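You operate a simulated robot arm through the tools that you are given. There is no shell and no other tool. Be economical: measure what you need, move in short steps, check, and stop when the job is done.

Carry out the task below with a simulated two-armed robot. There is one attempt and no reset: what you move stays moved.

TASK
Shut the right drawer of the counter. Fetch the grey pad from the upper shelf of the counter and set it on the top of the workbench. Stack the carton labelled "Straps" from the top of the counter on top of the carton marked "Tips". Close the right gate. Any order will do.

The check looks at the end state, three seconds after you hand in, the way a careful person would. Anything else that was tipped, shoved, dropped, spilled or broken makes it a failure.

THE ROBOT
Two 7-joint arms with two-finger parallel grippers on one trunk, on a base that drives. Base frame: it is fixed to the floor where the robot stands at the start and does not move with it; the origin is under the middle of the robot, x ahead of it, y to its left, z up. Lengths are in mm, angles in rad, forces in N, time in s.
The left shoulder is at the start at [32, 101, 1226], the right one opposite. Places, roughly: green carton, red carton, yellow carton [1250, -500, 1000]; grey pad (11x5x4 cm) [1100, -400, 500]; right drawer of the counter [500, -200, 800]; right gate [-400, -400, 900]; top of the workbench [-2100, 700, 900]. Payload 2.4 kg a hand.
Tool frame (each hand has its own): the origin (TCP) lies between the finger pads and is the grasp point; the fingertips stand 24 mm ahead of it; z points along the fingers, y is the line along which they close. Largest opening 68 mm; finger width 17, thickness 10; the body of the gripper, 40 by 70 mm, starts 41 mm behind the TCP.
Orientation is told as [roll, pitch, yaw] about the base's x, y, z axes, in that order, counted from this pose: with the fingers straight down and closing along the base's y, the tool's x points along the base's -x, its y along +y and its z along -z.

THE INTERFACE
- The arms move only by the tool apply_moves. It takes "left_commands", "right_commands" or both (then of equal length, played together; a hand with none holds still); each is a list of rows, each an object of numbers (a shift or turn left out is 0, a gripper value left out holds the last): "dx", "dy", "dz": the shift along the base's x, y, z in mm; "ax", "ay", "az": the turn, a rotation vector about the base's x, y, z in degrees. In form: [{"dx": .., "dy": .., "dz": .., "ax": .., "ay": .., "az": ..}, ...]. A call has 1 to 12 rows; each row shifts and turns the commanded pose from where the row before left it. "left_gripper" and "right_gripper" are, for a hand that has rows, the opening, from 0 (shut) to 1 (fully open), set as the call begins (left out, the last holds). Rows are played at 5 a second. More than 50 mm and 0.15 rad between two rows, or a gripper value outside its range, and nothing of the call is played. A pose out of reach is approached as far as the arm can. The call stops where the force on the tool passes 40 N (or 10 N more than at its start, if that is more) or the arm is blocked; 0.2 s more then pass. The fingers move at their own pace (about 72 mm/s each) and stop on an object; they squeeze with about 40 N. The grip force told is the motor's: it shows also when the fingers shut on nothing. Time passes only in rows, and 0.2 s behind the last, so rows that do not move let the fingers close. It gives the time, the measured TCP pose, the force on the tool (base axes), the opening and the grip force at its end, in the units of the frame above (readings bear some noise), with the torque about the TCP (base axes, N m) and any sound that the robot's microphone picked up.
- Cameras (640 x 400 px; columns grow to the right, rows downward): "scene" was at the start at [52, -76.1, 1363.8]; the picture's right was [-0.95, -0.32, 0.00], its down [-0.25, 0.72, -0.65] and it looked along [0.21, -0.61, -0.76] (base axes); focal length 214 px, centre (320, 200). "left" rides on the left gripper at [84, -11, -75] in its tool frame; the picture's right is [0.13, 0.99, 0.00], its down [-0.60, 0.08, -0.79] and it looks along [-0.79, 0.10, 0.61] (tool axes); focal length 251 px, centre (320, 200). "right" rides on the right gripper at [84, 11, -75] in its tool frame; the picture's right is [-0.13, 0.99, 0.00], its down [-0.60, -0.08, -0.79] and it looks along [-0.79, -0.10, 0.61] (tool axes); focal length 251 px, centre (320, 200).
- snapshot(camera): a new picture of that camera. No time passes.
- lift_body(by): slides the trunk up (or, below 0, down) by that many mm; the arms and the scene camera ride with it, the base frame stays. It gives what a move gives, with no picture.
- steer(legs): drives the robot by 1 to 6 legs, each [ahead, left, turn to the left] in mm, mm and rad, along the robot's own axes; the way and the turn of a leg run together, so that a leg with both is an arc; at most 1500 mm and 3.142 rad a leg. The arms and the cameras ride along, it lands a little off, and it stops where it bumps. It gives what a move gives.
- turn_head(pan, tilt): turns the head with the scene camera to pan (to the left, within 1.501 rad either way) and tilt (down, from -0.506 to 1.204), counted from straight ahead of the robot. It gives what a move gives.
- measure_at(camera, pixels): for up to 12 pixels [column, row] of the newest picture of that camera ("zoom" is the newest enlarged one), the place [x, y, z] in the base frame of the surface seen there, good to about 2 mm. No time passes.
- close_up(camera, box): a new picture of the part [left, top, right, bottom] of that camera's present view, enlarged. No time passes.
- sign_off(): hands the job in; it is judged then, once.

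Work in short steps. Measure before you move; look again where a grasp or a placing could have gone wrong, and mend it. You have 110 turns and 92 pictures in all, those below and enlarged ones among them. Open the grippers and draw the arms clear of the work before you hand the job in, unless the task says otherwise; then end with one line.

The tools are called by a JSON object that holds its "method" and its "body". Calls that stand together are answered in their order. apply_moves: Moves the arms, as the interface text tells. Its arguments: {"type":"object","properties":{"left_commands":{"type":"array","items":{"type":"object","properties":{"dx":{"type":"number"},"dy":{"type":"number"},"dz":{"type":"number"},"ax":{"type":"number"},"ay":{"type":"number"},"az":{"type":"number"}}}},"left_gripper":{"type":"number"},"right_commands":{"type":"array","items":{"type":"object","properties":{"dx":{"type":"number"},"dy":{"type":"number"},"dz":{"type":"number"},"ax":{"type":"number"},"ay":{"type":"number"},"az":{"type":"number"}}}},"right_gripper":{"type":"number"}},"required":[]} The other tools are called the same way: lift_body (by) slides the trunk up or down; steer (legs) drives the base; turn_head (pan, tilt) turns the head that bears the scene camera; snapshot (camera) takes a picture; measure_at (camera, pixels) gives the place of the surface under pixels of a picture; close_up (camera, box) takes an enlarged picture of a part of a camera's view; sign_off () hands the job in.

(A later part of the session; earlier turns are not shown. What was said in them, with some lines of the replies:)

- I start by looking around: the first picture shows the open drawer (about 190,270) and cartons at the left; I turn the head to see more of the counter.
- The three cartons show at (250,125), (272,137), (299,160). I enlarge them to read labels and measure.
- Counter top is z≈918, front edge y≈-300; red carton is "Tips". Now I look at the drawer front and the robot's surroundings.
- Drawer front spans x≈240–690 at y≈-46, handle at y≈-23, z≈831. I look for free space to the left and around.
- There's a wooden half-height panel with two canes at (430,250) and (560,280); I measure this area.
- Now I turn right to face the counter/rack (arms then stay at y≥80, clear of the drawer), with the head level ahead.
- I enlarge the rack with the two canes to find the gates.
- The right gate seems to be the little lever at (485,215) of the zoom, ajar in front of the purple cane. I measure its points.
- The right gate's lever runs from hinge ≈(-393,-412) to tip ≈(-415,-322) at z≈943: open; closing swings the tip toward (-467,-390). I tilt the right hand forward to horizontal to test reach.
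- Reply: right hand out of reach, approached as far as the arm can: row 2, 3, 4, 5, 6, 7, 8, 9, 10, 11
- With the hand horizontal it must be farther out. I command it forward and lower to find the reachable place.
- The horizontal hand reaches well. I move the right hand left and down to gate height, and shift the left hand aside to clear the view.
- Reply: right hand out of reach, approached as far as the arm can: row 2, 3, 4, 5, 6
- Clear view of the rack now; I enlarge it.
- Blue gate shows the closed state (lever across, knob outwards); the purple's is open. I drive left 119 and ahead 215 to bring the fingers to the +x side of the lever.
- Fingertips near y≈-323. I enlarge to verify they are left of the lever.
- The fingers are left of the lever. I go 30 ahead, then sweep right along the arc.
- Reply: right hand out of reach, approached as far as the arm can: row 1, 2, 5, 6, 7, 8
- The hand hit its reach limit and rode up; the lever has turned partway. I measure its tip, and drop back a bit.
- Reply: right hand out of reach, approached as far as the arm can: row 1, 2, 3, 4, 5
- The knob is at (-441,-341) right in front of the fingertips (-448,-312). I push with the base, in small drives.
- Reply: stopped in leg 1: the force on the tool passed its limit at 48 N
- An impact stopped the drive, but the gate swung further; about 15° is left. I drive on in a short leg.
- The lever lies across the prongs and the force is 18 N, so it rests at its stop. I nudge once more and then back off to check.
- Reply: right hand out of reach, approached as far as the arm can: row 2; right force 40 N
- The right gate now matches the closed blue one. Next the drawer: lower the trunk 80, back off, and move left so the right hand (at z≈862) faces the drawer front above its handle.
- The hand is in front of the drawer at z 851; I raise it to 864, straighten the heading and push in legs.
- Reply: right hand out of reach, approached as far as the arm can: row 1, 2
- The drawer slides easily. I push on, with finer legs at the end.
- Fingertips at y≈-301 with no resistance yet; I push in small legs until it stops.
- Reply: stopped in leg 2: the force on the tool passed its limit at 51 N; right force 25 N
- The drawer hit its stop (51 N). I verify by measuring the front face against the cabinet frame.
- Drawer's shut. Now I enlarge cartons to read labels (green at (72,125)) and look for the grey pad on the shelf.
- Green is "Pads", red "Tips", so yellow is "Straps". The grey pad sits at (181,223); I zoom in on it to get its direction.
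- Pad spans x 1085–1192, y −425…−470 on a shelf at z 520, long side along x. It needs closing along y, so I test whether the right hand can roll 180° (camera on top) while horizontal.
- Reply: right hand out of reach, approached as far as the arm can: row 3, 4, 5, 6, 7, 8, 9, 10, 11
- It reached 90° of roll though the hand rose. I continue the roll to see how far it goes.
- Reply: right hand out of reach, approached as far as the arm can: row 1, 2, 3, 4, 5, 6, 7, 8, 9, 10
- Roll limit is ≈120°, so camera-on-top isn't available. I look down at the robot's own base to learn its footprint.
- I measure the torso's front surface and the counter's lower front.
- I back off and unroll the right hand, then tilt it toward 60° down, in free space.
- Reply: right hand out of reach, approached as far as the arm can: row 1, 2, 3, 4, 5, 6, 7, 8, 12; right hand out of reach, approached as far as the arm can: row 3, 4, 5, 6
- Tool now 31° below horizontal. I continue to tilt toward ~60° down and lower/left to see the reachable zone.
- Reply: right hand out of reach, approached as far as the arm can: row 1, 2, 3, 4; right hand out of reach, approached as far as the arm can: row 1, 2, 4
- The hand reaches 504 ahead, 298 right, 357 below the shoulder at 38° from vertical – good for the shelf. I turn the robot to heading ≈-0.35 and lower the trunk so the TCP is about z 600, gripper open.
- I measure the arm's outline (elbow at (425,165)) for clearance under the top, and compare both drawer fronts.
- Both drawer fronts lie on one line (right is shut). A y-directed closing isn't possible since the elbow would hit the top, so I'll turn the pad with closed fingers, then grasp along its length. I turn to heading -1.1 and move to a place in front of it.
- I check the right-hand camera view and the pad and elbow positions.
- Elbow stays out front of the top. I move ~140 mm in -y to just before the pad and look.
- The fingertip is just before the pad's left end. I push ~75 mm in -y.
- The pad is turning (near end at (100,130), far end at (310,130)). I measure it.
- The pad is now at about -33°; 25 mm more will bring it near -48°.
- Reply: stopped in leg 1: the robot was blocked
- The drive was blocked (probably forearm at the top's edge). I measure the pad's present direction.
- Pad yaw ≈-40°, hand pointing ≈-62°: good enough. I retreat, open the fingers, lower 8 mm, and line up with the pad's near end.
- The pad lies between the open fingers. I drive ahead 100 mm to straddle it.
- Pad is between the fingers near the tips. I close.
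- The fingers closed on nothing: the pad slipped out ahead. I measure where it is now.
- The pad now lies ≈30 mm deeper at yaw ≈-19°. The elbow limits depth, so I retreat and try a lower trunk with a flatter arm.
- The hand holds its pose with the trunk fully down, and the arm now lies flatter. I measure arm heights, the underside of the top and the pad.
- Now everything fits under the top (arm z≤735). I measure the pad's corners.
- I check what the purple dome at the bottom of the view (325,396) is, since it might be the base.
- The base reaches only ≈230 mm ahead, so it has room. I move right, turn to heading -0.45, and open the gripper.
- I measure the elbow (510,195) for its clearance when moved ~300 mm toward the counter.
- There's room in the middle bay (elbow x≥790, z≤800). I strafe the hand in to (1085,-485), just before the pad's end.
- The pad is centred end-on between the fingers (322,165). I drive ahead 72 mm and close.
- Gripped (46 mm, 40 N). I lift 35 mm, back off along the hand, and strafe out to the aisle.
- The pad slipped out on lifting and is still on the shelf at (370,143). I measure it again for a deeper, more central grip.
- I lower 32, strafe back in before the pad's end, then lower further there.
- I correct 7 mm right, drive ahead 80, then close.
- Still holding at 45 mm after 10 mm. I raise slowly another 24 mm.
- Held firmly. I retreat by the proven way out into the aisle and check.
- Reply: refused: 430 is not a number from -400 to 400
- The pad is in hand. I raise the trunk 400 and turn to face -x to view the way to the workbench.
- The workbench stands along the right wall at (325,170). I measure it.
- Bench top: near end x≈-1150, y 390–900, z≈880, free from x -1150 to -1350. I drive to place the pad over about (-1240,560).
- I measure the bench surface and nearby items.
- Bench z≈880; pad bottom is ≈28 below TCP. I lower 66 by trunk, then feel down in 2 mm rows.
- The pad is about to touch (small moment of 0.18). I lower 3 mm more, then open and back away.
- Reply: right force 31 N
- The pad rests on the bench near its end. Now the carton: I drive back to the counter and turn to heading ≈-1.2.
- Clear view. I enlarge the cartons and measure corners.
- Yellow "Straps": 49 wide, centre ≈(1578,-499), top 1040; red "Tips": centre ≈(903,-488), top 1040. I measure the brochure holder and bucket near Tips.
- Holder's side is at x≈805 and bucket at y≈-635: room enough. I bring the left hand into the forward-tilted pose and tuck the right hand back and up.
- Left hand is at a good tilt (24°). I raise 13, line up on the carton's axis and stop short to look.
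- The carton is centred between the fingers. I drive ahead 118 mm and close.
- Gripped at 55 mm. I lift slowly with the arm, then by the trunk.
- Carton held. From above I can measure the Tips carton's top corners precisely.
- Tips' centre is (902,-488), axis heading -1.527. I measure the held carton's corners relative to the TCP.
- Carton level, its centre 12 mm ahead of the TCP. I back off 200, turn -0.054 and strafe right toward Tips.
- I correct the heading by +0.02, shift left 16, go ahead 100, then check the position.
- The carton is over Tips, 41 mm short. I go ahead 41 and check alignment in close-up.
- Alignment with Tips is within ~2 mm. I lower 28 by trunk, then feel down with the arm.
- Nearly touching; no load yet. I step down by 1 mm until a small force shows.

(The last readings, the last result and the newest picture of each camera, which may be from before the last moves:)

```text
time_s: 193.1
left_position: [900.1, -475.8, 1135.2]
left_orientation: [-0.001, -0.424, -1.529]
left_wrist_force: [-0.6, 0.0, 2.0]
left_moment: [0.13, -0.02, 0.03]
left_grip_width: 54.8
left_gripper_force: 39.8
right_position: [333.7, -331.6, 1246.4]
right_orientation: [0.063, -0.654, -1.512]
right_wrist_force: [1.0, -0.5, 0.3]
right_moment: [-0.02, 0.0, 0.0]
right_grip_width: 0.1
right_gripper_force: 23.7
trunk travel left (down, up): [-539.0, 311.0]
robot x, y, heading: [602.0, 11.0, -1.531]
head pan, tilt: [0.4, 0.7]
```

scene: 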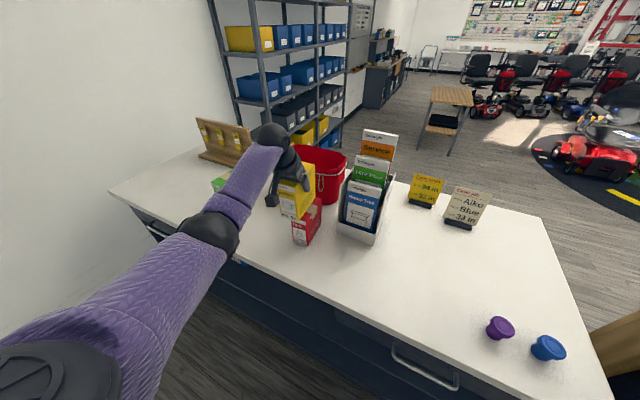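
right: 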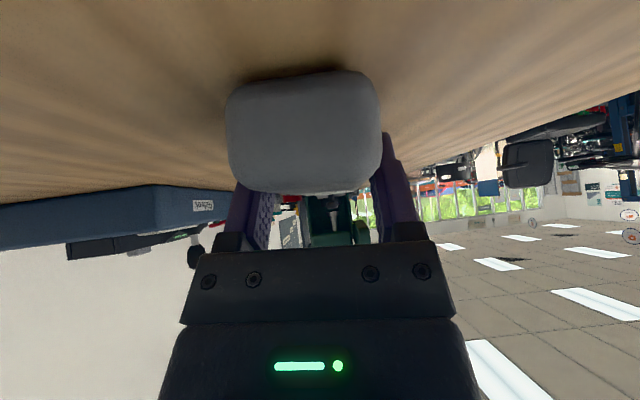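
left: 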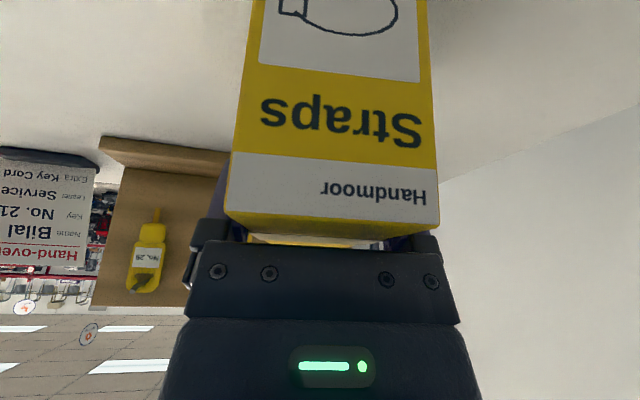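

Contact felt. I open the fingers and raise straight up, then back off.

{"method": "apply_moves", "body": {"left_commands": [{"dz": 0}, {"dz": 0}, {"dz": 0}], "left_gripper": 1}}

{"method": "lift_body", "body": {"by": 90}}

{"method": "steer", "body": {"legs": [[-300, 0, 0]]}}

{"method": "snapshot", "body": {"camera": "scene"}}

```text
time_s: 193.8
left_position: [901.1, -475.8, 1135.3]
left_orientation: [-0.001, -0.423, -1.528]
left_wrist_force: [-0.3, -0.2, 0.1]
left_moment: [0.0, 0.04, 0.01]
left_grip_width: 67.8
left_gripper_force: 0.1
right_position: [333.6, -333.0, 1246.0]
right_orientation: [0.062, -0.653, -1.512]
right_wrist_force: [0.7, -0.2, 0.1]
right_moment: [-0.01, 0.01, 0.01]
right_grip_width: 0.0
right_gripper_force: 24.1
trunk travel left (down, up): [-539.0, 311.0]
robot x, y, heading: [604.2, 14.6, -1.527]
head pan, tilt: [0.4, 0.7]
```

```text
time_s: 195.1
left_position: [900.1, -475.8, 1223.4]
left_orientation: [0.001, -0.425, -1.528]
left_wrist_force: [-0.2, 0.7, 0.0]
left_moment: [-0.01, -0.01, -0.01]
left_grip_width: 68.0
left_gripper_force: 0.0
right_position: [333.8, -332.3, 1335.0]
right_orientation: [0.066, -0.653, -1.511]
right_wrist_force: [1.0, 0.5, 0.4]
right_moment: [0.02, 0.02, 0.02]
right_grip_width: 0.0
right_gripper_force: 23.4
trunk travel left (down, up): [-629.0, 221.0]
robot x, y, heading: [602.6, 10.4, -1.533]
head pan, tilt: [0.4, 0.7]
```

```text
time_s: 197.1
left_position: [889.2, -180.7, 1224.9]
left_orientation: [-0.001, -0.425, -1.523]
left_wrist_force: [-0.7, 0.2, 0.5]
left_moment: [0.05, 0.02, -0.01]
left_grip_width: 68.0
left_gripper_force: 0.0
right_position: [321.1, -38.5, 1335.1]
right_orientation: [0.063, -0.653, -1.507]
right_wrist_force: [0.2, 0.1, -0.8]
right_moment: [0.02, 0.0, -0.03]
right_grip_width: 0.0
right_gripper_force: 23.9
trunk travel left (down, up): [-629.0, 221.0]
robot x, y, heading: [589.0, 306.1, -1.52]
head pan, tilt: [0.4, 0.7]
```

```text
14 pictures are left
```

scene: 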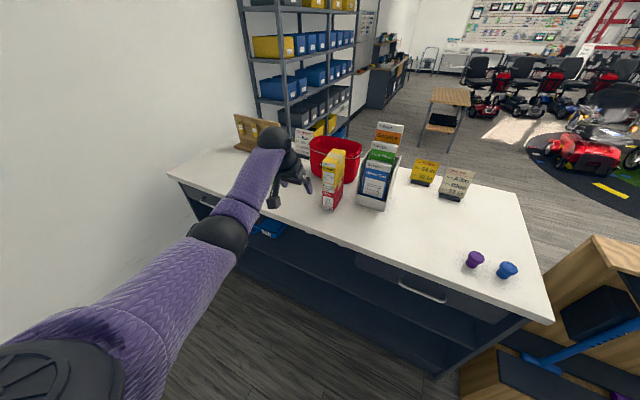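

The stack stands. I check the stack and drawer front in close-up, and look at the gate.

{"method": "close_up", "body": {"camera": "scene", "box": [330, 220, 550, 360]}}

{"method": "measure_at", "body": {"camera": "zoom", "pixels": [[100, 110], [280, 195], [430, 235], [480, 260], [530, 295], [545, 300], [60, 100], [400, 170]]}}

{"method": "close_up", "body": {"camera": "scene", "box": [260, 120, 420, 230]}}

{"method": "turn_head", "body": {"pan": -0.7, "tilt": 0.7}}

{"method": "snapshot", "body": {"camera": "scene"}}

```text
2.86 times, centred on (440, 290) of scene
```

zoom: 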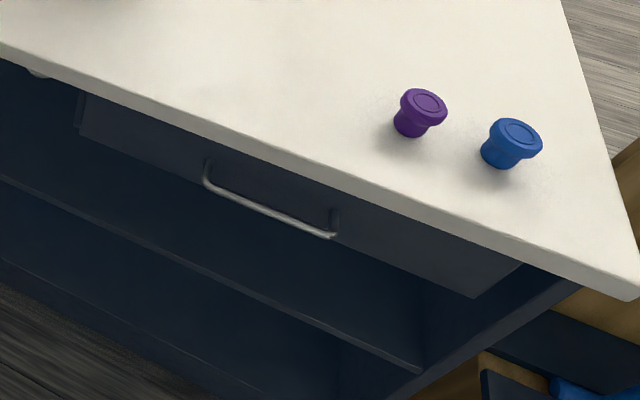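

```text
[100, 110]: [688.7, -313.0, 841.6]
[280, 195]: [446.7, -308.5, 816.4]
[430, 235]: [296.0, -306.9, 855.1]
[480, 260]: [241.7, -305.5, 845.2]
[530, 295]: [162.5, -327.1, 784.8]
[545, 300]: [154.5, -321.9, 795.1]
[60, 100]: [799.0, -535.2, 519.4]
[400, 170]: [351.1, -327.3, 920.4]
```

```text
3.64 times, centred on (340, 175) of scene
```

zoom: 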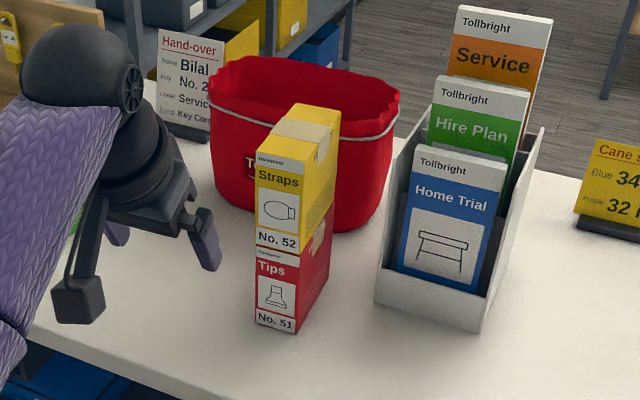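

```text
time_s: 198.4
left_position: [889.0, -181.7, 1224.8]
left_orientation: [-0.003, -0.423, -1.525]
left_wrist_force: [1.0, -0.2, -0.3]
left_moment: [-0.02, 0.03, 0.0]
left_grip_width: 68.0
left_gripper_force: 0.0
right_position: [321.7, -39.7, 1336.1]
right_orientation: [0.063, -0.653, -1.507]
right_wrist_force: [0.2, 0.2, 0.5]
right_moment: [0.0, 0.0, 0.02]
right_grip_width: 0.0
right_gripper_force: 23.9
trunk travel left (down, up): [-629.0, 221.0]
robot x, y, heading: [591.1, 303.6, -1.523]
head pan, tilt: [-0.7, 0.7]
```

```text
11 pictures are left
```

scene: 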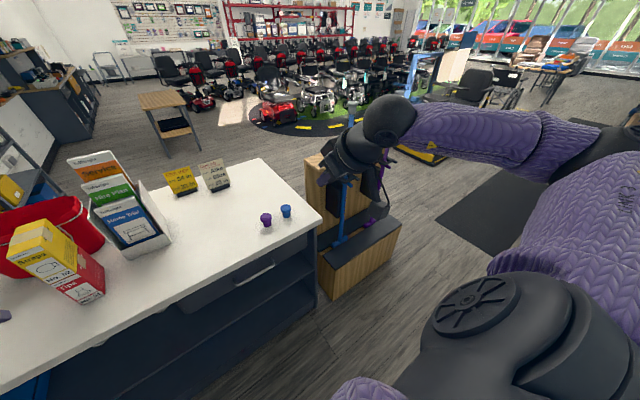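

All jobs check out: drawer fronts line up, stack is square, gate was seen closed, pad on the bench. I open the right gripper with the arms clear.

{"method": "apply_moves", "body": {"right_commands": [{"dz": 0}, {"dz": 0}, {"dz": 0}], "right_gripper": 1}}

{"method": "steer", "body": {"legs": [[-100, 0, 0]]}}

```text
time_s: 199.2
left_position: [888.7, -181.7, 1224.0]
left_orientation: [-0.001, -0.425, -1.522]
left_wrist_force: [0.3, 0.5, 0.1]
left_moment: [0.0, 0.03, 0.01]
left_grip_width: 67.9
left_gripper_force: 0.1
right_position: [322.6, -40.6, 1336.4]
right_orientation: [0.065, -0.656, -1.505]
right_wrist_force: [-0.4, -0.8, 0.1]
right_moment: [0.02, 0.01, -0.02]
right_grip_width: 67.9
right_gripper_force: 0.0
trunk travel left (down, up): [-629.0, 221.0]
robot x, y, heading: [590.3, 302.3, -1.522]
head pan, tilt: [-0.7, 0.7]
```

```text
time_s: 200.4
left_position: [885.8, -79.6, 1225.4]
left_orientation: [-0.002, -0.423, -1.52]
left_wrist_force: [-0.5, -0.1, -0.2]
left_moment: [-0.02, -0.01, 0.0]
left_grip_width: 68.2
left_gripper_force: 0.0
right_position: [318.3, 59.0, 1336.4]
right_orientation: [0.065, -0.657, -1.503]
right_wrist_force: [0.6, 1.1, 0.5]
right_moment: [0.0, 0.01, 0.02]
right_grip_width: 68.3
right_gripper_force: 0.1
trunk travel left (down, up): [-629.0, 221.0]
robot x, y, heading: [579.1, 404.6, -1.519]
head pan, tilt: [-0.7, 0.7]
```

Both grippers are open and the arms are clear, so I hand in.

{"method": "sign_off", "body": {}}

```text
The job is handed in.
```

I finished all four jobs and handed in: the right drawer is shut, the right gate is closed, the grey pad is on the workbench, and "Straps" is stacked on "Tips". The gate and pad weren't looked at again just before the hand-in.
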